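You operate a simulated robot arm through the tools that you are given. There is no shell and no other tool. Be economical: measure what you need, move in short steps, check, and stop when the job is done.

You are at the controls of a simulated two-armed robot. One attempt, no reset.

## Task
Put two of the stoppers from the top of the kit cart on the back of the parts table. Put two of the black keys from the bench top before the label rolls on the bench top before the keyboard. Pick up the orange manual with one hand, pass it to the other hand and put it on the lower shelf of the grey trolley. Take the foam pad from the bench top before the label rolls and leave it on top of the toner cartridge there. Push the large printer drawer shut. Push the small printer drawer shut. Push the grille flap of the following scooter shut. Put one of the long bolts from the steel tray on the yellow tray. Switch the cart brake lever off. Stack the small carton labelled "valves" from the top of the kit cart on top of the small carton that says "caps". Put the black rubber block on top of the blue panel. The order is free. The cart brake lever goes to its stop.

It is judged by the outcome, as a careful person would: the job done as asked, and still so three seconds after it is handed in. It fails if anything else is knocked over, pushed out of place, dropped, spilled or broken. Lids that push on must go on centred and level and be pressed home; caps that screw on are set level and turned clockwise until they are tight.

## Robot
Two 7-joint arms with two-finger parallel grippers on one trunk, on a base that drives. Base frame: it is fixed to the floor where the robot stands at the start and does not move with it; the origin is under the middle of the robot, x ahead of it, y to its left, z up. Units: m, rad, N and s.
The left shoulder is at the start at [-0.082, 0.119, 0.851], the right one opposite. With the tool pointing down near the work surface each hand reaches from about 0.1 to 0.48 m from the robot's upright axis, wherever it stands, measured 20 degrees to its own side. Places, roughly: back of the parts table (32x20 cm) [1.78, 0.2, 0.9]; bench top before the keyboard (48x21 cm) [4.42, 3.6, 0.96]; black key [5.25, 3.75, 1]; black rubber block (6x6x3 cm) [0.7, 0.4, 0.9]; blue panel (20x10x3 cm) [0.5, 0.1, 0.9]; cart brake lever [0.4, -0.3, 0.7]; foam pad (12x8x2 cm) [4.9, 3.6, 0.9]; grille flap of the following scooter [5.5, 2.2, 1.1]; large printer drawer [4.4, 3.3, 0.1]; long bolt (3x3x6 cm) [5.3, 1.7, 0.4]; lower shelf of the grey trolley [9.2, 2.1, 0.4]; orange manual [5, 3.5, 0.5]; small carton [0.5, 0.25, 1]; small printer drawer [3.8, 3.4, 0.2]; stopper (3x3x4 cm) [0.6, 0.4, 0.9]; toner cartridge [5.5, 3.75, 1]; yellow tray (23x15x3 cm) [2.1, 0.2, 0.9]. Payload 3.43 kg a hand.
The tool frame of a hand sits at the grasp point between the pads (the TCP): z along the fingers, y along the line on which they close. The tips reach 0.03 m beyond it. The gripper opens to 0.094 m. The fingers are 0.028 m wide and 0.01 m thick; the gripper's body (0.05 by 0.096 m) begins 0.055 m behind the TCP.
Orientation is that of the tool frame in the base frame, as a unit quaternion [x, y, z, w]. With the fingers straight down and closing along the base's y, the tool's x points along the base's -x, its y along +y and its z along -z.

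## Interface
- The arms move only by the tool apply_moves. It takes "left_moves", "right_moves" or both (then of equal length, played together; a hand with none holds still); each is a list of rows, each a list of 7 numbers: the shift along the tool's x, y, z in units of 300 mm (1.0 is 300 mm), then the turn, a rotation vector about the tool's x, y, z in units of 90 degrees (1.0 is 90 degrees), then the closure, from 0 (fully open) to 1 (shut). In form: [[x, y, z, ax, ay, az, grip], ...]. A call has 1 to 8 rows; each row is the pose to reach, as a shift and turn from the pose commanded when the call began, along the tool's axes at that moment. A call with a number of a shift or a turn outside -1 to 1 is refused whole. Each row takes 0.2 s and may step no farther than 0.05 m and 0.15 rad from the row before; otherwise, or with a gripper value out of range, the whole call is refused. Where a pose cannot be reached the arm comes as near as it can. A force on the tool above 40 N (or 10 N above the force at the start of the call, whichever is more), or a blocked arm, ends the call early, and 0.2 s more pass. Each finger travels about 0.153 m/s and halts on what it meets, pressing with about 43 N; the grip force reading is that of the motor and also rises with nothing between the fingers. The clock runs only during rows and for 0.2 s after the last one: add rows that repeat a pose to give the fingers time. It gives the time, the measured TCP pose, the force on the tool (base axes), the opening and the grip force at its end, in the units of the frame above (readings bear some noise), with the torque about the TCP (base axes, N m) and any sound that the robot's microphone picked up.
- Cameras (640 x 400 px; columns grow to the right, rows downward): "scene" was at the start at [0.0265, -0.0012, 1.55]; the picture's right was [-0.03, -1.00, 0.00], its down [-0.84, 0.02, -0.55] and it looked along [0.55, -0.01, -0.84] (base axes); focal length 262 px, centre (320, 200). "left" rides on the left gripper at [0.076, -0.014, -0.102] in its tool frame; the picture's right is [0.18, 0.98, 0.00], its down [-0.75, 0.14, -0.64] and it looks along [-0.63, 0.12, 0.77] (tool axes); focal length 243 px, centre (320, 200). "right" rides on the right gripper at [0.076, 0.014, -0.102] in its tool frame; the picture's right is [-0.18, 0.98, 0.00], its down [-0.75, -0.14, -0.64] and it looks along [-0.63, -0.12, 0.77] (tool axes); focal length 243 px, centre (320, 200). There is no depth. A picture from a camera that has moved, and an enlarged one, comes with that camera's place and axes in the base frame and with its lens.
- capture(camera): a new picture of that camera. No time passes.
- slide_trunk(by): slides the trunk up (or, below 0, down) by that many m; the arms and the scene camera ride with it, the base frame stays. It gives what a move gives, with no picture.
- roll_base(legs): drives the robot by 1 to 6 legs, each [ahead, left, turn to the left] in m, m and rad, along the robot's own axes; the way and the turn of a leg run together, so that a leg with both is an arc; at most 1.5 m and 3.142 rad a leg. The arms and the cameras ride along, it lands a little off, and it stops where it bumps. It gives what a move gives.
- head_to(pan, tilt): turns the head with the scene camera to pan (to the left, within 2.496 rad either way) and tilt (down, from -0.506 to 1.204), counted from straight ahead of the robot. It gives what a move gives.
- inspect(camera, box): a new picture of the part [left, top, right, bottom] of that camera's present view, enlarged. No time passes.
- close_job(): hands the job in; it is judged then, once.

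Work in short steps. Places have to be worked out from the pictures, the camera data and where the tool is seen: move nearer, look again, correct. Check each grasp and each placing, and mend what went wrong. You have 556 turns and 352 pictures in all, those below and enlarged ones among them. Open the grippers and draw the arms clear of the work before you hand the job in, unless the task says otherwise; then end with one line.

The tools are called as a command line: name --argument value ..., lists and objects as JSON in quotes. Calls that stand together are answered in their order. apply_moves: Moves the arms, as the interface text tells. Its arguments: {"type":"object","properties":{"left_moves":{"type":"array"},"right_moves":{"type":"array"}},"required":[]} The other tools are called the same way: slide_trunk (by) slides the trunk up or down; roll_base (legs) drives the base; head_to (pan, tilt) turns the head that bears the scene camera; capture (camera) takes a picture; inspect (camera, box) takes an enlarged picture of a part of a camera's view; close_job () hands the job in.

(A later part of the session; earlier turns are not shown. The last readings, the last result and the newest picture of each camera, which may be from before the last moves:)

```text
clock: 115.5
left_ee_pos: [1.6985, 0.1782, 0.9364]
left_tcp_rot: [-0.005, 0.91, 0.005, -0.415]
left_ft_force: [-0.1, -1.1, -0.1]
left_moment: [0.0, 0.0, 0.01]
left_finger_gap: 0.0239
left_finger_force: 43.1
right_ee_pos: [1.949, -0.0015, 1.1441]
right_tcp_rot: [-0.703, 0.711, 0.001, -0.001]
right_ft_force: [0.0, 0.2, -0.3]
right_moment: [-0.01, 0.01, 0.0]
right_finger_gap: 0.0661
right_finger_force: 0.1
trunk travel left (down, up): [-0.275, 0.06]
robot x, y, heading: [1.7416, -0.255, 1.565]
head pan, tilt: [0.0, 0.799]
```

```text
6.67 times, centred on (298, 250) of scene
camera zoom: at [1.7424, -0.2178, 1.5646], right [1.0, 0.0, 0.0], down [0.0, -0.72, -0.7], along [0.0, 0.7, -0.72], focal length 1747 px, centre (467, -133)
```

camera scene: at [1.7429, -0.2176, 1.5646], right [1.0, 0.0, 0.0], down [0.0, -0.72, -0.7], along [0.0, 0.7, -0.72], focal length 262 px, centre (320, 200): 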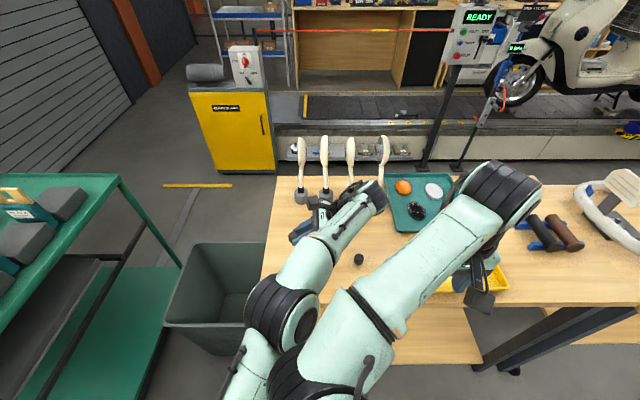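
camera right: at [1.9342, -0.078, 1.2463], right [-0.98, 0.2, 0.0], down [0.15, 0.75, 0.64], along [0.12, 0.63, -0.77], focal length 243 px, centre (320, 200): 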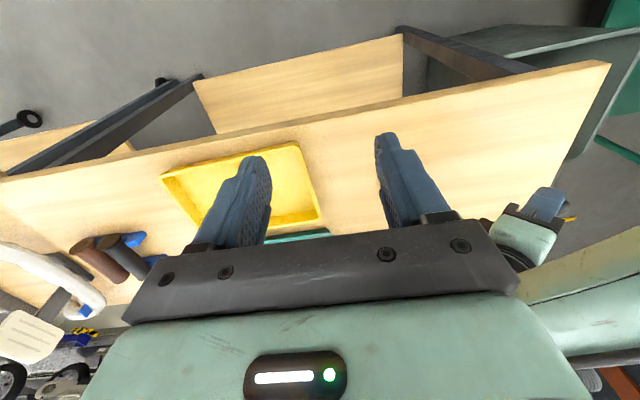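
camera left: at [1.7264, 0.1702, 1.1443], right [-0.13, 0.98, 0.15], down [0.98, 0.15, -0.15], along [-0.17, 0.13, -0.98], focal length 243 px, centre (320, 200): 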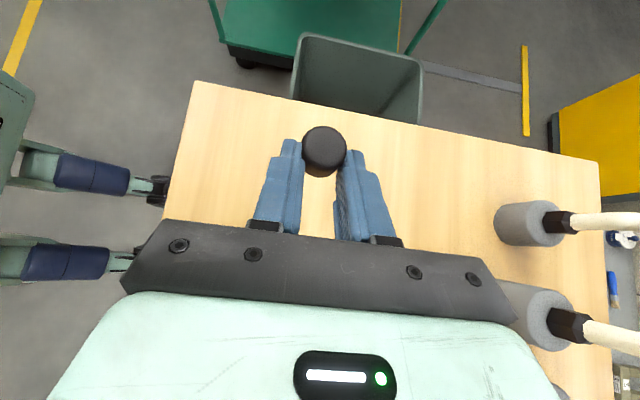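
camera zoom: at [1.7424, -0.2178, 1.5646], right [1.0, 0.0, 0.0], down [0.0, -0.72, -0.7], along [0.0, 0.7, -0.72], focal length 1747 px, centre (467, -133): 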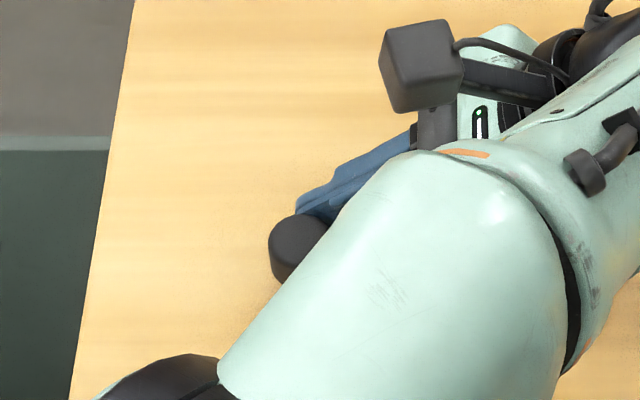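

No touch yet; I continue in 1 mm steps.

apply_moves --left_moves '[[-0.0025, 0, 0.0022, 0, 0, 0, 1], [-0.005, 0, 0.0044, 0, 0, 0, 1], [-0.0075, 0, 0.0066, 0, 0, 0, 1], [-0.01, 0, 0.0087, 0, 0, 0, 1]]'

inspect --camera "left" --box '[240, 100, 400, 200]'

```text
clock: 116.5
left_ee_pos: [1.6978, 0.1762, 0.9346]
left_tcp_rot: [-0.008, 0.91, 0.007, -0.415]
left_ft_force: [1.5, -1.2, 20.5]
left_moment: [-0.04, 0.43, 0.05]
left_finger_gap: 0.0238
left_finger_force: 42.9
right_ee_pos: [1.9487, -0.0032, 1.1437]
right_tcp_rot: [-0.703, 0.712, 0.002, 0.0]
right_ft_force: [0.6, -0.5, -0.1]
right_moment: [0.01, 0.01, -0.01]
right_finger_gap: 0.0659
right_finger_force: 0.1
trunk travel left (down, up): [-0.275, 0.06]
robot x, y, heading: [1.7451, -0.2539, 1.569]
head pan, tilt: [0.0, 0.799]
```

```text
4.00 times, centred on (320, 150) of left
camera zoom: at [1.7255, 0.1605, 1.0597], right [-0.13, 0.98, 0.16], down [0.98, 0.15, -0.15], along [-0.17, 0.14, -0.98], focal length 970 px, centre (320, 400)
```

zoom: 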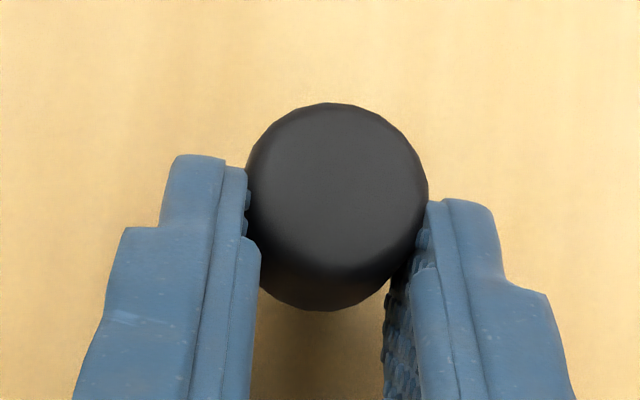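

Contact at 20 N. I ease off slightly and open gradually, then look before withdrawing.

apply_moves --left_moves '[[0.0025, 0, -0.0022, 0, 0, 0, 1], [0.0025, 0, -0.0022, 0, 0, 0, 0.72], [0.0025, 0, -0.0022, 0, 0, 0, 0.65], [0.0025, 0, -0.0022, 0, 0, 0, 0.5], [0.0025, 0, -0.0022, 0, 0, 0, 0.3]]'

inspect --camera "left" --box '[240, 100, 400, 200]'

```text
clock: 117.7
left_ee_pos: [1.6991, 0.1789, 0.9322]
left_tcp_rot: [-0.006, 0.91, 0.005, -0.414]
left_ft_force: [0.1, 0.2, -0.6]
left_moment: [-0.01, 0.01, 0.01]
left_finger_gap: 0.0657
left_finger_force: 0.1
right_ee_pos: [1.9483, -0.0024, 1.1439]
right_tcp_rot: [-0.703, 0.711, 0.002, -0.001]
right_ft_force: [0.0, 0.5, -0.7]
right_moment: [0.02, 0.01, 0.02]
right_finger_gap: 0.0659
right_finger_force: 0.1
trunk travel left (down, up): [-0.275, 0.06]
robot x, y, heading: [1.7403, -0.2507, 1.563]
head pan, tilt: [0.0, 0.799]
```

```text
4.00 times, centred on (320, 150) of left
camera zoom: at [1.7256, 0.1622, 1.0579], right [-0.13, 0.98, 0.15], down [0.98, 0.15, -0.14], along [-0.16, 0.13, -0.98], focal length 970 px, centre (320, 400)
```

zoom: 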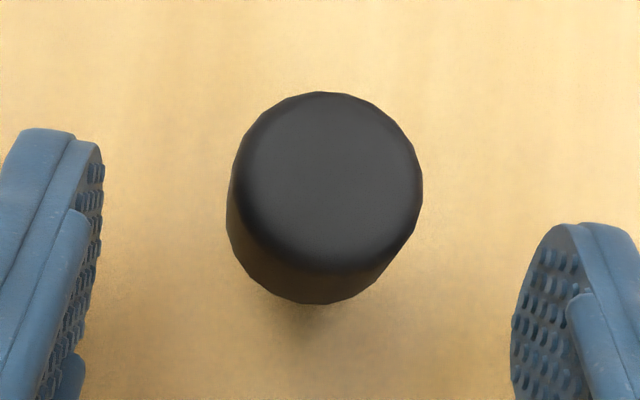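

It stands. I withdraw along the tool axis and up, then unwind tilt and yaw.

apply_moves --left_moves '[[0, 0, -0.07, 0, 0, 0, 0.3], [0, 0, -0.14, 0, 0, 0, 0.3], [0.1, 0, -0.227, 0, 0, 0, 0.3], [0.2, 0, -0.313, 0, 0, 0, 0.3], [0.3, 0, -0.4, 0, 0, 0, 0.3], [0.4, 0, -0.486, 0, 0, 0, 0.3]]'

apply_moves --left_moves '[[0, 0, 0, 0, -0.09, 0, 0.3], [0, 0, 0, 0, -0.18, 0, 0.3], [0, 0, 0, 0, -0.27, 0, 0.3], [0, 0, 0, 0, -0.36, 0, 0.3], [0, 0, 0, 0, -0.45, 0, 0.3], [0, 0, 0, 0, -0.54, 0, 0.3]]'

apply_moves --left_moves '[[0, 0, 0, 0, 0, -0.095, 0], [0, 0, 0, 0, 0, -0.19, 0], [0, 0, 0, 0, 0, -0.285, 0], [0, 0, 0, 0, 0, -0.38, 0], [0, 0, 0, 0, 0, -0.475, 0], [0, 0, 0, 0, 0, -0.57, 0], [0, 0, 0, 0, 0, -0.665, 0], [0, 0, 0, 0, 0, -0.76, 0]]'

capture --camera "scene"

```text
clock: 119.1
left_ee_pos: [1.7285, 0.1768, 1.0765]
left_tcp_rot: [-0.004, 0.91, 0.007, -0.414]
left_ft_force: [-0.2, 0.5, 0.8]
left_moment: [0.02, -0.03, 0.02]
left_finger_gap: 0.0658
left_finger_force: 0.1
left hand out of reach, approached as far as the arm can: row 6
right_ee_pos: [1.9479, -0.0027, 1.1442]
right_tcp_rot: [-0.703, 0.711, 0.001, 0.0]
right_ft_force: [0.0, 0.9, 0.8]
right_moment: [0.0, 0.01, -0.01]
right_finger_gap: 0.0655
right_finger_force: 0.1
trunk travel left (down, up): [-0.275, 0.06]
robot x, y, heading: [1.7456, -0.256, 1.57]
head pan, tilt: [0.0, 0.799]
```

```text
clock: 120.5
left_ee_pos: [1.7296, 0.1769, 1.0788]
left_tcp_rot: [-0.002, 1.0, 0.007, -0.002]
left_ft_force: [0.0, 0.2, -0.1]
left_moment: [-0.01, 0.01, 0.04]
left_finger_gap: 0.0659
left_finger_force: 0.1
right_ee_pos: [1.9473, -0.0025, 1.1438]
right_tcp_rot: [-0.703, 0.711, 0.002, 0.0]
right_ft_force: [0.4, 0.5, 0.1]
right_moment: [0.02, -0.01, -0.02]
right_finger_gap: 0.0657
right_finger_force: 0.1
trunk travel left (down, up): [-0.275, 0.06]
robot x, y, heading: [1.7434, -0.2541, 1.572]
head pan, tilt: [0.0, 0.799]
```

```text
clock: 122.3
left_ee_pos: [1.7303, 0.1764, 1.0798]
left_tcp_rot: [-0.566, 0.825, 0.007, 0.001]
left_ft_force: [-0.2, 0.9, -0.1]
left_moment: [-0.02, -0.02, -0.03]
left_finger_gap: 0.0939
left_finger_force: 0.0
right_ee_pos: [1.9484, -0.0024, 1.1439]
right_tcp_rot: [-0.703, 0.711, 0.001, -0.001]
right_ft_force: [0.0, 0.3, -0.2]
right_moment: [0.0, 0.0, 0.01]
right_finger_gap: 0.066
right_finger_force: 0.0
trunk travel left (down, up): [-0.275, 0.06]
robot x, y, heading: [1.7428, -0.2537, 1.57]
head pan, tilt: [0.0, 0.799]
```

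```text
262 pictures are left
camera scene: at [1.7424, -0.2178, 1.5646], right [1.0, 0.0, 0.0], down [0.0, -0.72, -0.7], along [0.0, 0.7, -0.72], focal length 262 px, centre (320, 200)
```

scene: 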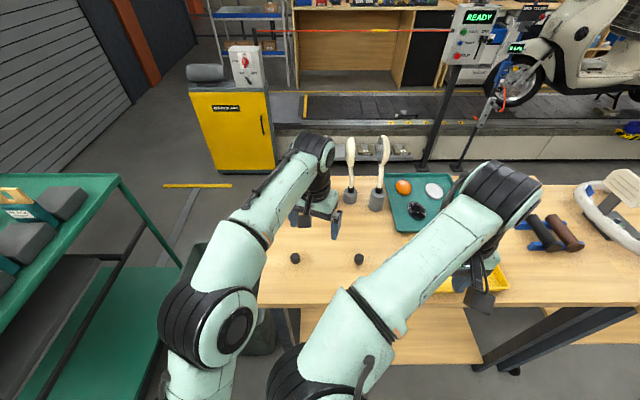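

Both stoppers stand on the table back. I finish unwinding and tuck the left hand.

apply_moves --left_moves '[[0, 0, -0.05, 0, 0, -0.08, 0], [0, 0, -0.1, 0, 0, -0.16, 0], [0, 0, -0.15, 0, 0, -0.23, 0]]'

apply_moves --left_moves '[[0.1, 0.1, -0.04, 0, 0, 0, 0], [0.2, 0.2, -0.08, 0, 0, 0, 0], [0.3, 0.3, -0.1, 0, 0, 0, 0], [0.4, 0.4, -0.1, 0, 0, 0, 0], [0.5, 0.5, -0.1, 0, 0, 0, 0], [0.58, 0.55, -0.1, 0, 0, 0, 0]]'

head_to --pan -0.9 --tilt 0.3

capture --camera "scene"

```text
clock: 123.1
left_ee_pos: [1.7306, 0.1746, 1.124]
left_tcp_rot: [-0.704, 0.71, 0.007, 0.002]
left_ft_force: [0.0, 0.9, -0.1]
left_moment: [0.04, 0.0, 0.0]
left_finger_gap: 0.0939
left_finger_force: 0.1
right_ee_pos: [1.9486, -0.0027, 1.1446]
right_tcp_rot: [-0.703, 0.711, 0.001, -0.001]
right_ft_force: [0.3, 0.7, 1.3]
right_moment: [-0.03, -0.02, 0.02]
right_finger_gap: 0.0659
right_finger_force: 0.2
trunk travel left (down, up): [-0.275, 0.06]
robot x, y, heading: [1.7407, -0.2557, 1.565]
head pan, tilt: [0.0, 0.799]
```

```text
clock: 124.5
left_ee_pos: [1.561, 0.0036, 1.1535]
left_tcp_rot: [-0.704, 0.711, 0.007, 0.002]
left_ft_force: [-0.3, 0.9, -0.6]
left_moment: [-0.03, 0.0, 0.0]
left_finger_gap: 0.0941
left_finger_force: 0.0
right_ee_pos: [1.9482, -0.0037, 1.1439]
right_tcp_rot: [-0.703, 0.711, 0.0, -0.002]
right_ft_force: [-0.8, -0.3, 0.7]
right_moment: [0.03, 0.01, -0.05]
right_finger_gap: 0.0658
right_finger_force: 0.1
trunk travel left (down, up): [-0.275, 0.06]
robot x, y, heading: [1.7446, -0.2543, 1.566]
head pan, tilt: [0.0, 0.799]
```

```text
clock: 125.7
left_ee_pos: [1.563, 0.0049, 1.154]
left_tcp_rot: [-0.703, 0.711, 0.007, 0.002]
left_ft_force: [0.7, 0.4, 0.2]
left_moment: [-0.01, 0.02, 0.0]
left_finger_gap: 0.094
left_finger_force: 0.2
right_ee_pos: [1.949, -0.0032, 1.144]
right_tcp_rot: [-0.703, 0.711, 0.001, -0.001]
right_ft_force: [-0.4, -0.1, 0.8]
right_moment: [0.01, -0.03, -0.01]
right_finger_gap: 0.066
right_finger_force: 0.1
trunk travel left (down, up): [-0.275, 0.06]
robot x, y, heading: [1.7427, -0.2515, 1.563]
head pan, tilt: [-0.901, 0.3]
```

```text
261 pictures are left
camera scene: at [1.8154, -0.2406, 1.6089], right [0.62, -0.79, 0.0], down [-0.23, -0.18, -0.96], along [0.75, 0.59, -0.3], focal length 262 px, centre (320, 200)
```

scene: 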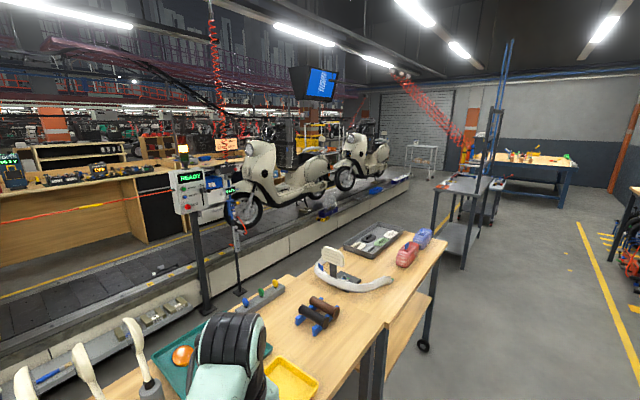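

Next the long bolt by the following scooter at about (5.3, 1.7). I back out and strafe along the lane past the parts tables.

roll_base --legs '[[-0.36, 0, 0], [0, -1.3, 0], [0, -1.15, 0]]'

head_to --pan -0.4 --tilt 0.35

capture --camera "scene"

```text
clock: 148.9
left_ee_pos: [3.9617, -0.3053, 1.153]
left_tcp_rot: [0.721, -0.693, -0.007, -0.002]
left_ft_force: [-0.2, 0.6, 0.6]
left_moment: [0.0, 0.01, -0.04]
left_finger_gap: 0.0941
left_finger_force: 0.0
right_ee_pos: [4.3483, -0.2938, 1.1439]
right_tcp_rot: [0.721, -0.693, -0.001, 0.001]
right_ft_force: [-0.5, 0.9, 0.4]
right_moment: [0.03, 0.0, 0.05]
right_finger_gap: 0.0659
right_finger_force: 0.2
trunk travel left (down, up): [-0.275, 0.06]
robot x, y, heading: [4.1561, -0.5562, 1.619]
head pan, tilt: [-0.901, 0.3]
```

```text
clock: 149.8
left_ee_pos: [3.9623, -0.3065, 1.1539]
left_tcp_rot: [0.722, -0.692, -0.007, -0.003]
left_ft_force: [-0.3, 0.2, 0.3]
left_moment: [-0.03, 0.0, 0.01]
left_finger_gap: 0.0941
left_finger_force: 0.1
right_ee_pos: [4.3487, -0.2934, 1.1437]
right_tcp_rot: [0.72, -0.694, -0.002, 0.001]
right_ft_force: [-0.2, 0.7, 0.2]
right_moment: [0.01, 0.0, 0.0]
right_finger_gap: 0.0661
right_finger_force: 0.0
trunk travel left (down, up): [-0.275, 0.06]
robot x, y, heading: [4.1562, -0.5543, 1.616]
head pan, tilt: [-0.4, 0.351]
```

```text
260 pictures are left
camera scene: at [4.1897, -0.5122, 1.6042], right [0.94, -0.35, 0.0], down [-0.12, -0.32, -0.94], along [0.32, 0.88, -0.34], focal length 262 px, centre (320, 200)
```

scene: 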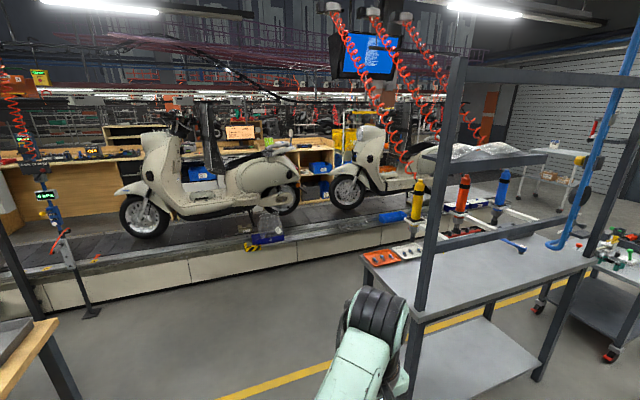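

Two scooters stand nose left; the following one is the right one. I drive ahead between the table and the stand and look again.

roll_base --legs '[[0, -0.05, -0.045], [1.0, 0, 0]]'

head_to --pan -0.7 --tilt 0.5

capture --camera "scene"

```text
clock: 155.7
left_ee_pos: [4.004, 0.6917, 1.1533]
left_tcp_rot: [0.714, -0.7, -0.007, -0.002]
left_ft_force: [-0.3, -0.7, 0.6]
left_moment: [0.02, 0.01, 0.01]
left_finger_gap: 0.0939
left_finger_force: 0.0
right_ee_pos: [4.3903, 0.6955, 1.1443]
right_tcp_rot: [0.713, -0.701, -0.001, 0.001]
right_ft_force: [0.9, 0.7, 0.2]
right_moment: [0.0, -0.03, -0.02]
right_finger_gap: 0.0659
right_finger_force: 0.0
trunk travel left (down, up): [-0.275, 0.06]
robot x, y, heading: [4.1912, 0.4382, 1.589]
head pan, tilt: [-0.4, 0.351]
```

```text
clock: 156.5
left_ee_pos: [4.0041, 0.6919, 1.1542]
left_tcp_rot: [0.714, -0.7, -0.007, -0.003]
left_ft_force: [0.1, -0.4, 1.2]
left_moment: [0.02, -0.03, 0.0]
left_finger_gap: 0.0936
left_finger_force: 0.2
right_ee_pos: [4.3904, 0.6959, 1.1445]
right_tcp_rot: [0.713, -0.702, 0.0, 0.001]
right_ft_force: [-0.2, -0.1, 1.2]
right_moment: [-0.02, -0.04, -0.02]
right_finger_gap: 0.0657
right_finger_force: 0.0
trunk travel left (down, up): [-0.275, 0.06]
robot x, y, heading: [4.1926, 0.4387, 1.593]
head pan, tilt: [-0.7, 0.499]
```

```text
259 pictures are left
camera scene: at [4.2497, 0.4658, 1.5906], right [0.78, -0.62, 0.0], down [-0.3, -0.37, -0.88], along [0.55, 0.69, -0.48], focal length 262 px, centre (320, 200)
```

scene: 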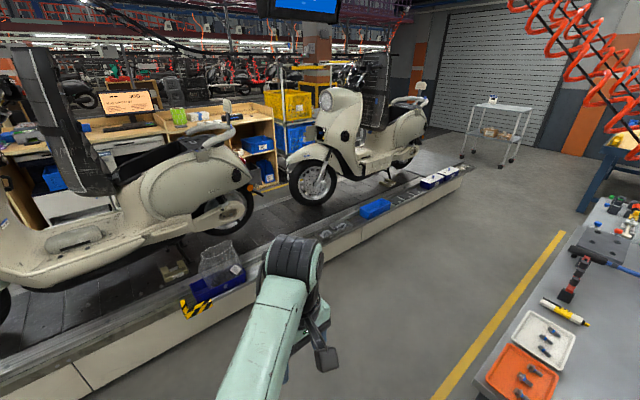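

The following scooter stands ahead right, its front at about x 5.5. I zoom on the conveyor edge to find the steel tray with bolts, and on the scooter front.

inspect --camera "scene" --box '[270, 170, 430, 270]'

inspect --camera "scene" --box '[270, 70, 430, 170]'

```text
4.00 times, centred on (350, 220) of scene
camera zoom: at [4.2497, 0.4658, 1.5906], right [0.78, -0.62, 0.0], down [-0.3, -0.37, -0.88], along [0.55, 0.69, -0.48], focal length 1048 px, centre (200, 120)
```

zoom: 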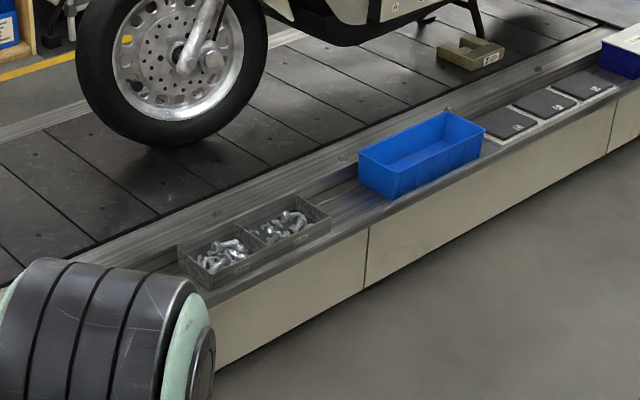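

```text
4.00 times, centred on (350, 120) of scene
camera zoom: at [4.2497, 0.4658, 1.5906], right [0.78, -0.62, 0.0], down [-0.3, -0.37, -0.88], along [0.55, 0.69, -0.48], focal length 1048 px, centre (200, 520)
```

zoom: 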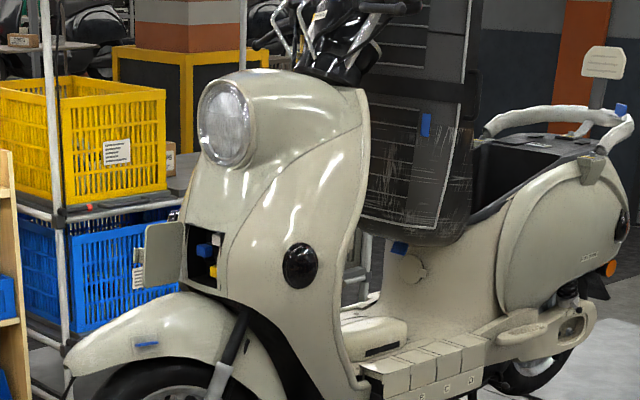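

The steel tray of bolts sits on the conveyor edge near (5.38, 1.73), and the flap stands open on the scooter's front. I drive to about (5.3, 1.3).

roll_base --legs '[[0.6, 0, -0.02], [0, -1.1, 0], [0.2, 0, 0]]'

head_to --pan 0.0 --tilt 0.9

capture --camera "scene"

```text
clock: 170.7
left_ee_pos: [5.1135, 1.4954, 1.1544]
left_tcp_rot: [-0.699, 0.715, 0.007, 0.003]
left_ft_force: [-0.5, 0.5, -0.6]
left_moment: [0.03, -0.01, -0.02]
left_finger_gap: 0.0939
left_finger_force: 0.1
right_ee_pos: [5.4988, 1.4835, 1.1427]
right_tcp_rot: [-0.698, 0.716, 0.0, -0.001]
right_ft_force: [-0.3, -0.3, 0.1]
right_moment: [0.01, 0.01, 0.02]
right_finger_gap: 0.0658
right_finger_force: 0.0
trunk travel left (down, up): [-0.275, 0.06]
robot x, y, heading: [5.2904, 1.2321, 1.552]
head pan, tilt: [-0.7, 0.499]
```

```text
clock: 171.7
left_ee_pos: [5.1138, 1.4937, 1.154]
left_tcp_rot: [-0.7, 0.715, 0.007, 0.002]
left_ft_force: [0.7, -0.1, 0.4]
left_moment: [-0.02, 0.04, 0.03]
left_finger_gap: 0.0942
left_finger_force: 0.1
right_ee_pos: [5.4994, 1.4819, 1.143]
right_tcp_rot: [-0.698, 0.716, 0.001, -0.002]
right_ft_force: [-0.3, 0.3, -0.4]
right_moment: [0.03, 0.02, 0.0]
right_finger_gap: 0.066
right_finger_force: 0.1
trunk travel left (down, up): [-0.275, 0.06]
robot x, y, heading: [5.2883, 1.2303, 1.557]
head pan, tilt: [0.0, 0.901]
```

```text
256 pictures are left
camera scene: at [5.2905, 1.2646, 1.5567], right [1.0, -0.02, 0.0], down [-0.01, -0.78, -0.62], along [0.01, 0.62, -0.78], focal length 262 px, centre (320, 200)
```

scene: 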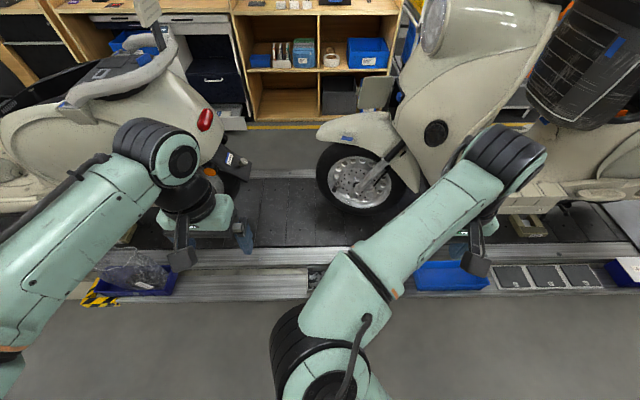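

The tray is hidden behind the right arm. I look with the right hand camera after lowering the trunk a bit.

slide_trunk --by -0.2

capture --camera "right"

capture --camera "left"

```text
clock: 173.9
left_ee_pos: [5.1135, 1.4948, 0.9532]
left_tcp_rot: [-0.699, 0.715, 0.008, 0.002]
left_ft_force: [0.1, 0.5, 0.2]
left_moment: [-0.01, 0.03, -0.01]
left_finger_gap: 0.0941
left_finger_force: 0.1
right_ee_pos: [5.4993, 1.4822, 0.9447]
right_tcp_rot: [-0.699, 0.715, 0.001, -0.001]
right_ft_force: [0.0, 0.4, 0.2]
right_moment: [0.03, 0.02, 0.01]
right_finger_gap: 0.0659
right_finger_force: 0.1
trunk travel left (down, up): [-0.075, 0.26]
robot x, y, heading: [5.2894, 1.2336, 1.554]
head pan, tilt: [0.0, 0.901]
```

```text
255 pictures are left
camera right: at [5.4837, 1.4065, 1.0467], right [-0.98, 0.21, 0.0], down [0.16, 0.75, 0.64], along [0.13, 0.63, -0.77], focal length 243 px, centre (320, 200)
```

right: 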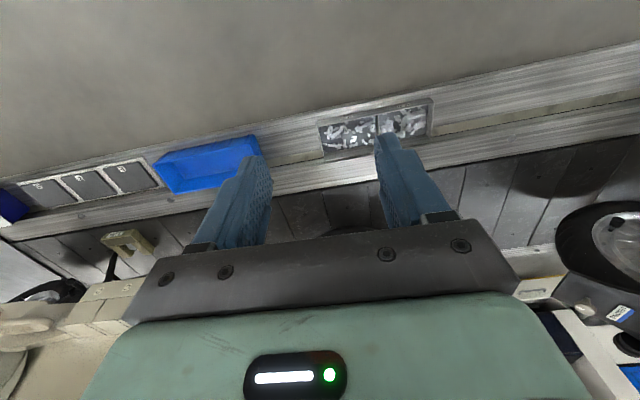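

```text
254 pictures are left
camera left: at [5.1263, 1.4154, 1.0557], right [-0.99, -0.16, 0.0], down [-0.12, 0.75, 0.65], along [-0.11, 0.64, -0.76], focal length 243 px, centre (320, 200)
```

left: 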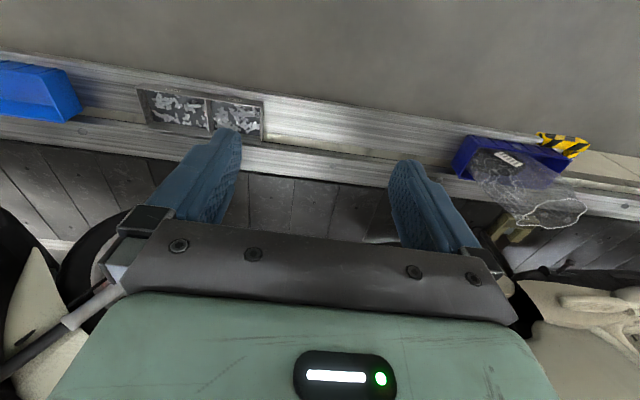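

inspect --camera "right" --box '[300, 80, 460, 180]'

inspect --camera "left" --box '[120, 70, 280, 170]'

```text
4.00 times, centred on (380, 130) of right
camera zoom: at [5.4837, 1.4065, 1.0467], right [-0.98, 0.21, 0.0], down [0.16, 0.75, 0.64], along [0.13, 0.63, -0.77], focal length 970 px, centre (80, 480)
```

zoom: 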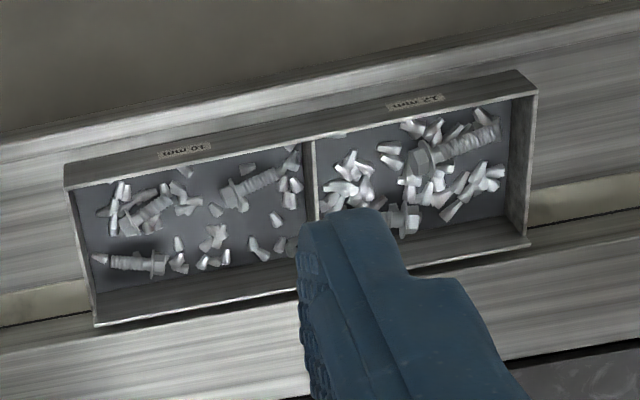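

```text
4.00 times, centred on (200, 120) of left
camera zoom: at [5.1263, 1.4154, 1.0557], right [-0.99, -0.16, 0.0], down [-0.12, 0.75, 0.65], along [-0.11, 0.64, -0.76], focal length 970 px, centre (800, 520)
```

zoom: 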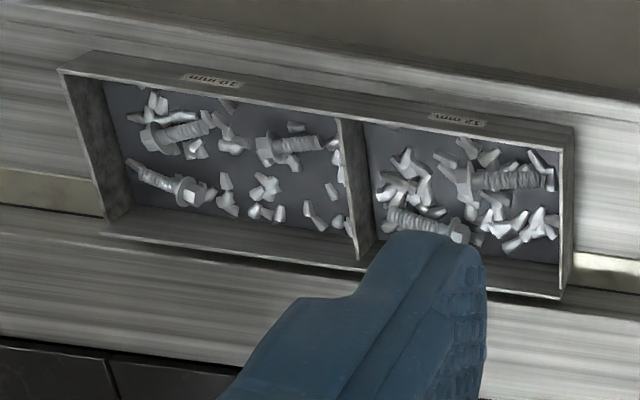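

The tray's "12 mm" compartment holds the two long bolts near x 5.28–5.32; the clear one is at (5.281, 1.707, 0.387), lying along x. I come closer and yaw the left hand 90° to grip across it.

roll_base --legs '[[0.11, -0.1, 0]]'

apply_moves --left_moves '[[0, 0, 0, 0, 0, 0.095, 0.3], [0, 0, 0, 0, 0, 0.19, 0.3], [0, 0, 0, 0, 0, 0.285, 0.3], [0, 0, 0, 0, 0, 0.38, 0.3], [0, 0, 0, 0, 0, 0.475, 0.3], [0, 0, 0, 0, 0, 0.57, 0.3], [0, 0, 0, 0, 0, 0.665, 0.3], [0, 0, 0, 0, 0, 0.76, 0.3]]'

apply_moves --left_moves '[[0, 0, 0, 0, 0, 0.08, 0.3], [0, 0, 0, 0, 0, 0.16, 0.3], [0, 0, 0, 0, 0, 0.24, 0.3]]'

slide_trunk --by -0.07

capture --camera "scene"

```text
clock: 175.5
left_ee_pos: [5.2176, 1.6022, 0.9539]
left_tcp_rot: [-0.698, 0.716, 0.007, 0.003]
left_ft_force: [-0.4, -0.2, 0.7]
left_moment: [0.0, 0.02, -0.01]
left_finger_gap: 0.0943
left_finger_force: 0.0
right_ee_pos: [5.6047, 1.5892, 0.9427]
right_tcp_rot: [-0.698, 0.716, 0.001, 0.0]
right_ft_force: [0.3, -0.2, 0.1]
right_moment: [0.0, -0.02, 0.02]
right_finger_gap: 0.0658
right_finger_force: 0.0
trunk travel left (down, up): [-0.075, 0.26]
robot x, y, heading: [5.3952, 1.3385, 1.554]
head pan, tilt: [0.0, 0.901]
```

```text
clock: 177.3
left_ee_pos: [5.2169, 1.6018, 0.9541]
left_tcp_rot: [-0.174, 0.985, 0.008, -0.002]
left_ft_force: [-0.3, 0.5, -1.2]
left_moment: [0.01, -0.01, 0.04]
left_finger_gap: 0.0657
left_finger_force: 0.0
right_ee_pos: [5.6035, 1.5886, 0.9434]
right_tcp_rot: [-0.698, 0.716, 0.001, -0.001]
right_ft_force: [0.1, -0.3, 0.1]
right_moment: [0.0, -0.01, -0.02]
right_finger_gap: 0.0658
right_finger_force: 0.2
trunk travel left (down, up): [-0.075, 0.26]
robot x, y, heading: [5.3947, 1.3409, 1.55]
head pan, tilt: [0.0, 0.901]
```

```text
clock: 178.1
left_ee_pos: [5.2174, 1.6005, 0.9528]
left_tcp_rot: [0.013, 1.0, 0.007, -0.004]
left_ft_force: [0.2, 0.2, -0.1]
left_moment: [-0.02, -0.02, 0.0]
left_finger_gap: 0.0656
left_finger_force: 0.1
right_ee_pos: [5.6047, 1.5891, 0.9442]
right_tcp_rot: [-0.697, 0.717, 0.001, -0.001]
right_ft_force: [-0.6, 0.0, 0.1]
right_moment: [-0.03, -0.01, 0.0]
right_finger_gap: 0.0658
right_finger_force: 0.0
trunk travel left (down, up): [-0.075, 0.26]
robot x, y, heading: [5.3971, 1.3406, 1.557]
head pan, tilt: [0.0, 0.901]
```

```text
clock: 179.2
left_ee_pos: [5.2168, 1.6002, 0.8838]
left_tcp_rot: [0.012, 1.0, 0.007, -0.002]
left_ft_force: [0.5, -1.1, -0.9]
left_moment: [0.02, 0.02, 0.0]
left_finger_gap: 0.0657
left_finger_force: 0.0
right_ee_pos: [5.6042, 1.5886, 0.8743]
right_tcp_rot: [-0.698, 0.716, 0.0, -0.001]
right_ft_force: [0.2, -0.4, 0.2]
right_moment: [0.01, -0.04, -0.01]
right_finger_gap: 0.0658
right_finger_force: 0.1
trunk travel left (down, up): [-0.005, 0.33]
robot x, y, heading: [5.3934, 1.3378, 1.558]
head pan, tilt: [0.0, 0.901]
```

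```text
251 pictures are left
camera scene: at [5.3955, 1.4202, 1.2828], right [1.0, -0.02, 0.0], down [-0.01, -0.78, -0.62], along [0.01, 0.62, -0.78], focal length 262 px, centre (320, 200)
```

scene: 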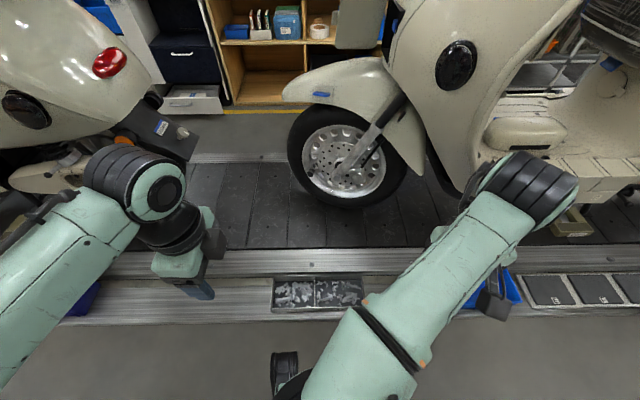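

Tray visible. I bring the left hand above the bolt for a close look.

apply_moves --left_moves '[[-0.02, 0.06, 0.1, 0, 0, 0, 0.3], [-0.04, 0.12, 0.22, 0, 0, 0, 0.3], [-0.06, 0.18, 0.34, 0, 0, 0, 0.3], [-0.08, 0.24, 0.46, 0, 0, 0, 0.3], [-0.1, 0.3, 0.58, 0, 0, 0, 0.3], [-0.12, 0.333, 0.72, 0, 0, 0, 0.3], [-0.143, 0.333, 0.86, 0, 0, 0, 0.3]]'

capture --camera "left"

inspect --camera "left" --box '[220, 60, 412, 180]'

```text
clock: 180.8
left_ee_pos: [5.2615, 1.7028, 0.6273]
left_tcp_rot: [0.012, 1.0, 0.008, -0.002]
left_ft_force: [-0.1, -0.4, 0.6]
left_moment: [0.0, -0.03, -0.01]
left_finger_gap: 0.0659
left_finger_force: 0.0
right_ee_pos: [5.6026, 1.5897, 0.8743]
right_tcp_rot: [-0.697, 0.717, 0.001, -0.001]
right_ft_force: [-0.9, -0.8, -0.4]
right_moment: [0.01, 0.0, -0.01]
right_finger_gap: 0.0655
right_finger_force: 0.1
trunk travel left (down, up): [-0.005, 0.33]
robot x, y, heading: [5.3966, 1.3388, 1.553]
head pan, tilt: [0.0, 0.901]
```

```text
250 pictures are left
camera left: at [5.1844, 1.6895, 0.73], right [-0.16, 0.99, 0.02], down [0.76, 0.11, 0.64], along [0.63, 0.12, -0.77], focal length 243 px, centre (320, 200)
```

left: 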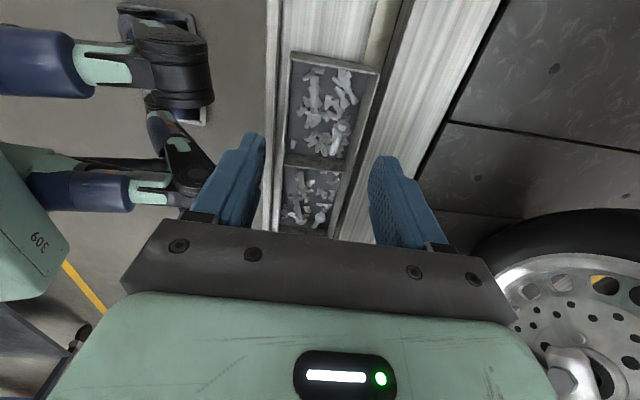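

```text
3.33 times, centred on (316, 120) of left
camera zoom: at [5.1844, 1.6895, 0.73], right [-0.16, 0.99, 0.02], down [0.76, 0.11, 0.64], along [0.63, 0.12, -0.77], focal length 809 px, centre (333, 467)
```

zoom: 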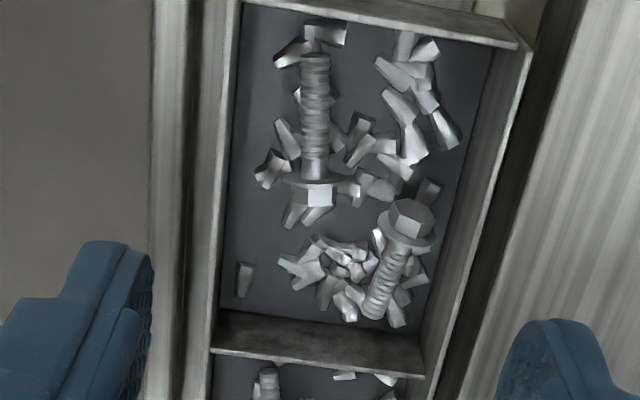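

The upper bolt lies from (5.262, 1.703) to (5.320, 1.711). I turn 9° to suit and descend over its shank.

apply_moves --left_moves '[[-0.04, 0.005, 0.15, 0, 0, -0.05, 0.4], [-0.082, 0.01, 0.3, 0, 0, -0.1, 0.4], [-0.082, 0.01, 0.45, 0, 0, -0.1, 0.4], [-0.082, 0.01, 0.58, 0, 0, -0.1, 0.4]]'

capture --camera "left"

inspect --camera "left" --box '[230, 80, 390, 180]'

```text
clock: 181.8
left_ee_pos: [5.2843, 1.7038, 0.4489]
left_tcp_rot: [-0.067, 0.998, 0.008, -0.003]
left_ft_force: [0.2, -0.3, 0.1]
left_moment: [0.0, -0.01, -0.03]
left_finger_gap: 0.0568
left_finger_force: 0.1
right_ee_pos: [5.6042, 1.5891, 0.873]
right_tcp_rot: [-0.697, 0.717, 0.001, -0.001]
right_ft_force: [0.4, -1.0, 0.1]
right_moment: [0.0, -0.01, 0.0]
right_finger_gap: 0.0658
right_finger_force: 0.0
trunk travel left (down, up): [-0.005, 0.33]
robot x, y, heading: [5.395, 1.3367, 1.558]
head pan, tilt: [0.0, 0.901]
```

```text
248 pictures are left
camera left: at [5.211, 1.6779, 0.5519], right [-0.31, 0.95, 0.02], down [0.73, 0.23, 0.64], along [0.61, 0.21, -0.77], focal length 243 px, centre (320, 200)
```

left: 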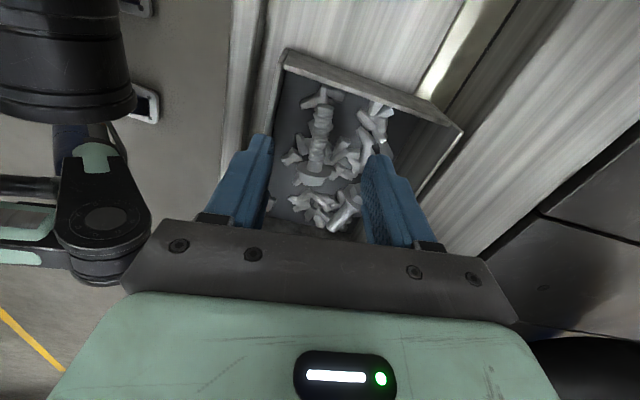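

```text
4.00 times, centred on (310, 130) of left
camera zoom: at [5.211, 1.6779, 0.5519], right [-0.31, 0.95, 0.02], down [0.73, 0.23, 0.64], along [0.61, 0.21, -0.77], focal length 970 px, centre (360, 480)
```

zoom: 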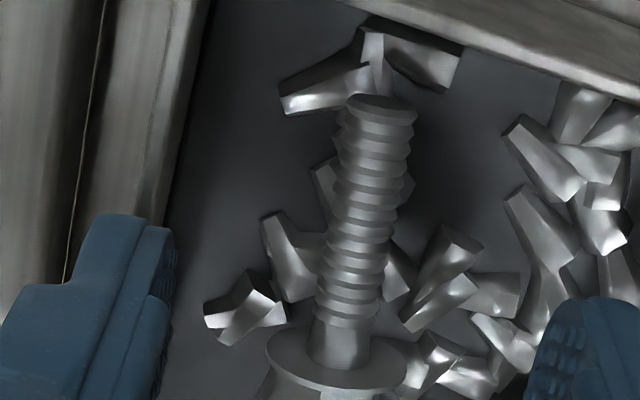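

The bolt is centred between the fingers. I descend the last centimetres and close.

apply_moves --left_moves '[[0, 0, 0.05, 0, 0, 0, 0.4], [0, 0, 0.09, 0, 0, 0, 0.4], [0, 0, 0.11, 0, 0, 0, 0.4], [0, 0, 0.125, 0, 0, 0, 0.4]]'

apply_moves --left_moves '[[0, 0, 0, 0, 0, 0, 1], [0, 0, 0, 0, 0, 0, 1], [0, 0, 0, 0, 0, 0, 1]]'

inspect --camera "left" --box '[230, 80, 390, 180]'

```text
clock: 182.1
left_ee_pos: [5.2845, 1.7065, 0.4479]
left_tcp_rot: [-0.067, 0.998, 0.009, -0.003]
left_ft_force: [-1.4, -6.3, 15.2]
left_moment: [-0.74, -0.2, -0.15]
left_finger_gap: 0.0602
left_finger_force: 3.1
right_ee_pos: [5.6027, 1.588, 0.8743]
right_tcp_rot: [-0.698, 0.716, 0.001, -0.001]
right_ft_force: [0.2, 0.9, 0.1]
right_moment: [0.0, -0.01, -0.02]
right_finger_gap: 0.0659
right_finger_force: 0.0
trunk travel left (down, up): [-0.005, 0.33]
robot x, y, heading: [5.3947, 1.3371, 1.554]
head pan, tilt: [0.0, 0.901]
stopped in row 1 (left hand): the force on the tool passed its limit at 64 N (the readings are from after the stop); the commanded pose is now the measured one
```

```text
clock: 182.5
left_ee_pos: [5.2854, 1.7017, 0.4462]
left_tcp_rot: [-0.068, 0.998, 0.001, -0.004]
left_ft_force: [0.2, 0.2, 0.0]
left_moment: [0.0, -0.03, -0.03]
left_finger_gap: 0.0
left_finger_force: 32.4
right_ee_pos: [5.6028, 1.5897, 0.8724]
right_tcp_rot: [-0.699, 0.715, 0.001, -0.003]
right_ft_force: [0.1, 0.0, 0.0]
right_moment: [0.0, 0.01, 0.03]
right_finger_gap: 0.0659
right_finger_force: 0.1
trunk travel left (down, up): [-0.005, 0.33]
robot x, y, heading: [5.3938, 1.3395, 1.551]
head pan, tilt: [0.0, 0.901]
stopped in row 2 (left hand): the force on the tool passed its limit at 52 N (the readings are from after the stop); the commanded pose is now the measured one
```

```text
4.00 times, centred on (310, 130) of left
camera zoom: at [5.2127, 1.6766, 0.5494], right [-0.31, 0.95, 0.01], down [0.73, 0.24, 0.64], along [0.6, 0.2, -0.77], focal length 970 px, centre (360, 480)
```

zoom: 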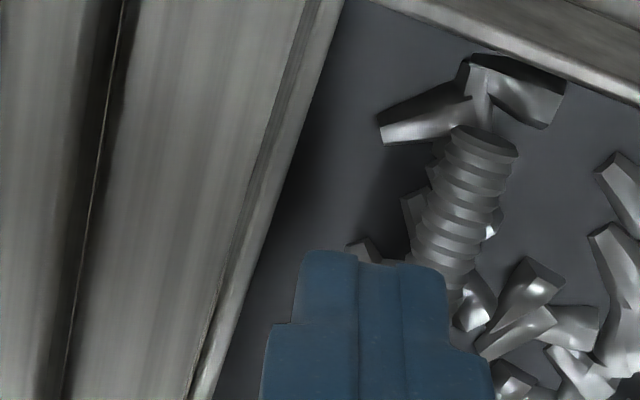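

The fingers met something (likely the tray wall) and closed beside the bolt. I rise and look again.

apply_moves --left_moves '[[0, 0, -0.1, 0, 0, 0, 1], [0, 0, -0.25, 0, 0, 0, 0.4], [0, 0, -0.4, 0, 0, 0, 0.4]]'

capture --camera "left"

inspect --camera "scene" --box '[240, 250, 400, 350]'

```text
clock: 183.3
left_ee_pos: [5.289, 1.6985, 0.5645]
left_tcp_rot: [-0.066, 0.998, 0.002, -0.004]
left_ft_force: [0.4, 0.5, -0.2]
left_moment: [0.04, 0.02, -0.01]
left_finger_gap: 0.0563
left_finger_force: 0.0
right_ee_pos: [5.6036, 1.5885, 0.8744]
right_tcp_rot: [-0.699, 0.715, 0.001, -0.001]
right_ft_force: [0.3, -0.2, 0.1]
right_moment: [-0.02, 0.01, 0.0]
right_finger_gap: 0.0659
right_finger_force: 0.1
trunk travel left (down, up): [-0.005, 0.33]
robot x, y, heading: [5.3935, 1.3356, 1.554]
head pan, tilt: [0.0, 0.901]
```

```text
245 pictures are left
camera left: at [5.2148, 1.6743, 0.6682], right [-0.31, 0.95, 0.01], down [0.73, 0.24, 0.64], along [0.6, 0.2, -0.77], focal length 243 px, centre (320, 200)
```

left: 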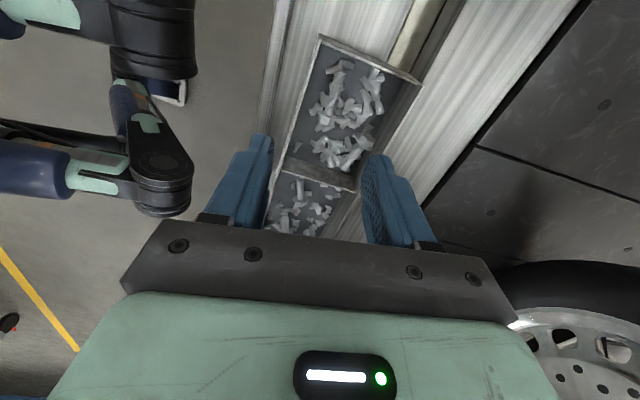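

```text
4.00 times, centred on (320, 300) of scene
camera zoom: at [5.3954, 1.4199, 1.2828], right [1.0, -0.02, 0.0], down [-0.01, -0.78, -0.62], along [0.01, 0.62, -0.78], focal length 1048 px, centre (320, -200)
```

zoom: 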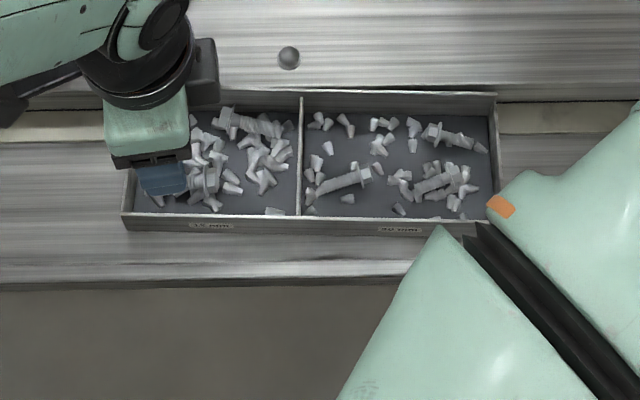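

The tray itself has not moved. The near finger had hit the tray's near wall (inside y≈1.683–1.776). I zoom to see where the bolts lie now.

inspect --camera "left" --box '[256, 25, 448, 145]'

inspect --camera "left" --box '[256, 90, 416, 190]'

```text
3.33 times, centred on (352, 85) of left
camera zoom: at [5.2148, 1.6743, 0.6682], right [-0.31, 0.95, 0.01], down [0.73, 0.24, 0.64], along [0.6, 0.2, -0.77], focal length 809 px, centre (213, 583)
```

zoom: 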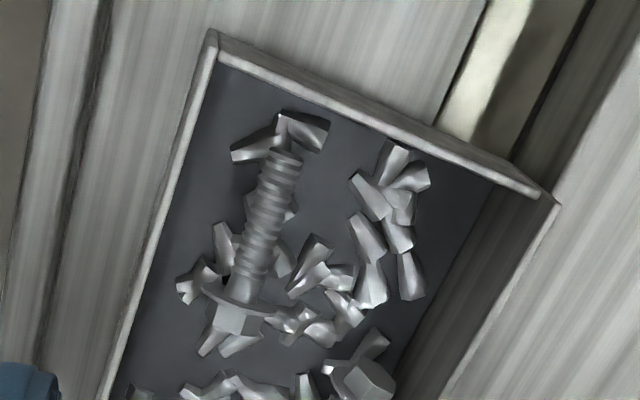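

```text
4.00 times, centred on (336, 140) of left
camera zoom: at [5.2148, 1.6743, 0.6682], right [-0.31, 0.95, 0.01], down [0.73, 0.24, 0.64], along [0.6, 0.2, -0.77], focal length 970 px, centre (256, 440)
```

zoom: 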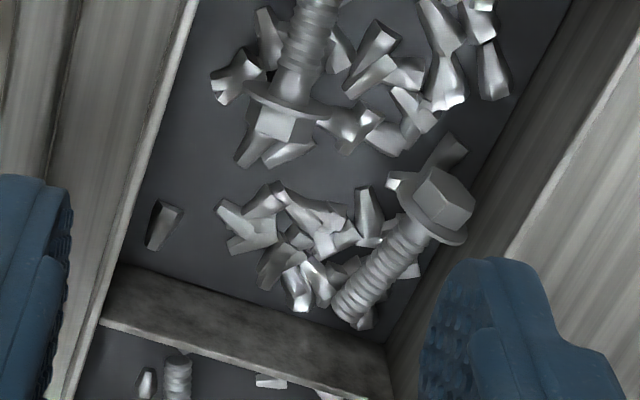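

The bolt is at y≈1.712 with the wall inner face at 1.682. I narrow the opening to 44 mm and centre at y 1.718, then check above.

apply_moves --left_moves '[[0.002, 0.033, 0.1, 0, 0, 0.018, 0.54], [0.005, 0.066, 0.2, 0, 0, 0.035, 0.54], [0.005, 0.066, 0.33, 0, 0, 0.035, 0.54], [0.005, 0.066, 0.4, 0, 0, 0.035, 0.54]]'

capture --camera "left"

```text
clock: 184.3
left_ee_pos: [5.2828, 1.7203, 0.4463]
left_tcp_rot: [-0.04, 0.999, 0.003, -0.003]
left_ft_force: [-0.2, 0.2, 0.1]
left_moment: [-0.01, 0.01, -0.03]
left_finger_gap: 0.0431
left_finger_force: 0.1
right_ee_pos: [5.6035, 1.5891, 0.8738]
right_tcp_rot: [-0.698, 0.716, 0.002, -0.001]
right_ft_force: [0.0, 0.8, 0.0]
right_moment: [0.01, 0.0, 0.0]
right_finger_gap: 0.066
right_finger_force: 0.0
trunk travel left (down, up): [-0.005, 0.33]
robot x, y, heading: [5.393, 1.337, 1.557]
head pan, tilt: [0.0, 0.901]
```

```text
241 pictures are left
camera left: at [5.209, 1.6984, 0.5499], right [-0.26, 0.97, 0.01], down [0.75, 0.2, 0.64], along [0.61, 0.17, -0.77], focal length 243 px, centre (320, 200)
```

left: 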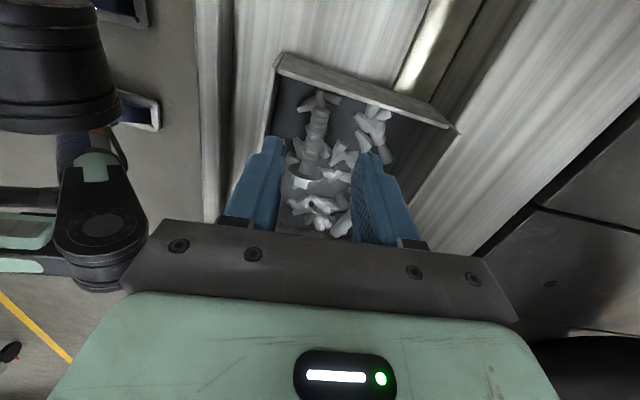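

inspect --camera "left" --box '[230, 80, 422, 200]'

```text
3.33 times, centred on (326, 140) of left
camera zoom: at [5.209, 1.6984, 0.5499], right [-0.26, 0.97, 0.01], down [0.75, 0.2, 0.64], along [0.61, 0.17, -0.77], focal length 809 px, centre (300, 400)
```

zoom: 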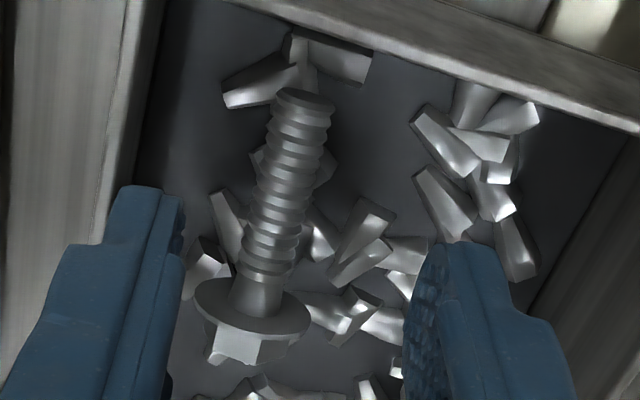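

The near finger nearly overlaps the wall edge; the bolt has 11 mm of room there. I shift 5 mm away and descend.

apply_moves --left_moves '[[0.012, 0.016, 0.0, 0, 0, 0, 0.54], [0.012, 0.016, 0.03, 0, 0, 0, 0.54], [0.012, 0.016, 0.06, 0, 0, 0, 0.54], [0.012, 0.016, 0.085, 0, 0, 0, 0.54], [0.012, 0.016, 0.105, 0, 0, 0, 0.54]]'

inspect --camera "left" --box '[230, 80, 422, 200]'

```text
clock: 185.5
left_ee_pos: [5.2774, 1.7258, 0.419]
left_tcp_rot: [-0.039, 0.999, 0.006, -0.004]
left_ft_force: [-2.3, -3.9, 27.2]
left_moment: [-0.81, -0.34, -0.22]
left_finger_gap: 0.0448
left_finger_force: 1.4
right_ee_pos: [5.6042, 1.5882, 0.8742]
right_tcp_rot: [-0.699, 0.715, 0.002, -0.001]
right_ft_force: [0.1, -0.7, 0.8]
right_moment: [0.02, -0.02, 0.03]
right_finger_gap: 0.0654
right_finger_force: 0.0
trunk travel left (down, up): [-0.005, 0.33]
robot x, y, heading: [5.3941, 1.3384, 1.554]
head pan, tilt: [0.0, 0.901]
```

```text
3.33 times, centred on (326, 140) of left
camera zoom: at [5.2028, 1.7042, 0.5218], right [-0.26, 0.97, 0.01], down [0.75, 0.19, 0.64], along [0.61, 0.17, -0.77], focal length 809 px, centre (300, 400)
```

zoom: 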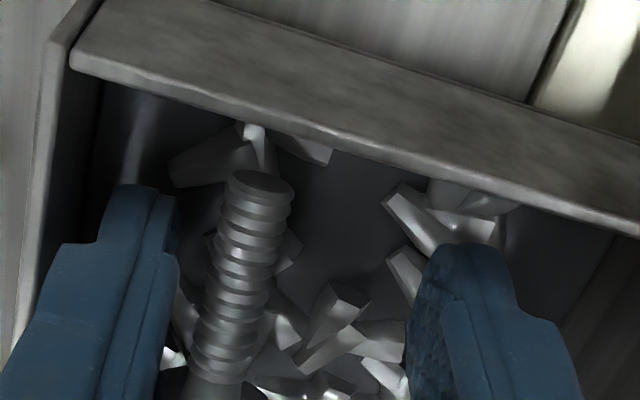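

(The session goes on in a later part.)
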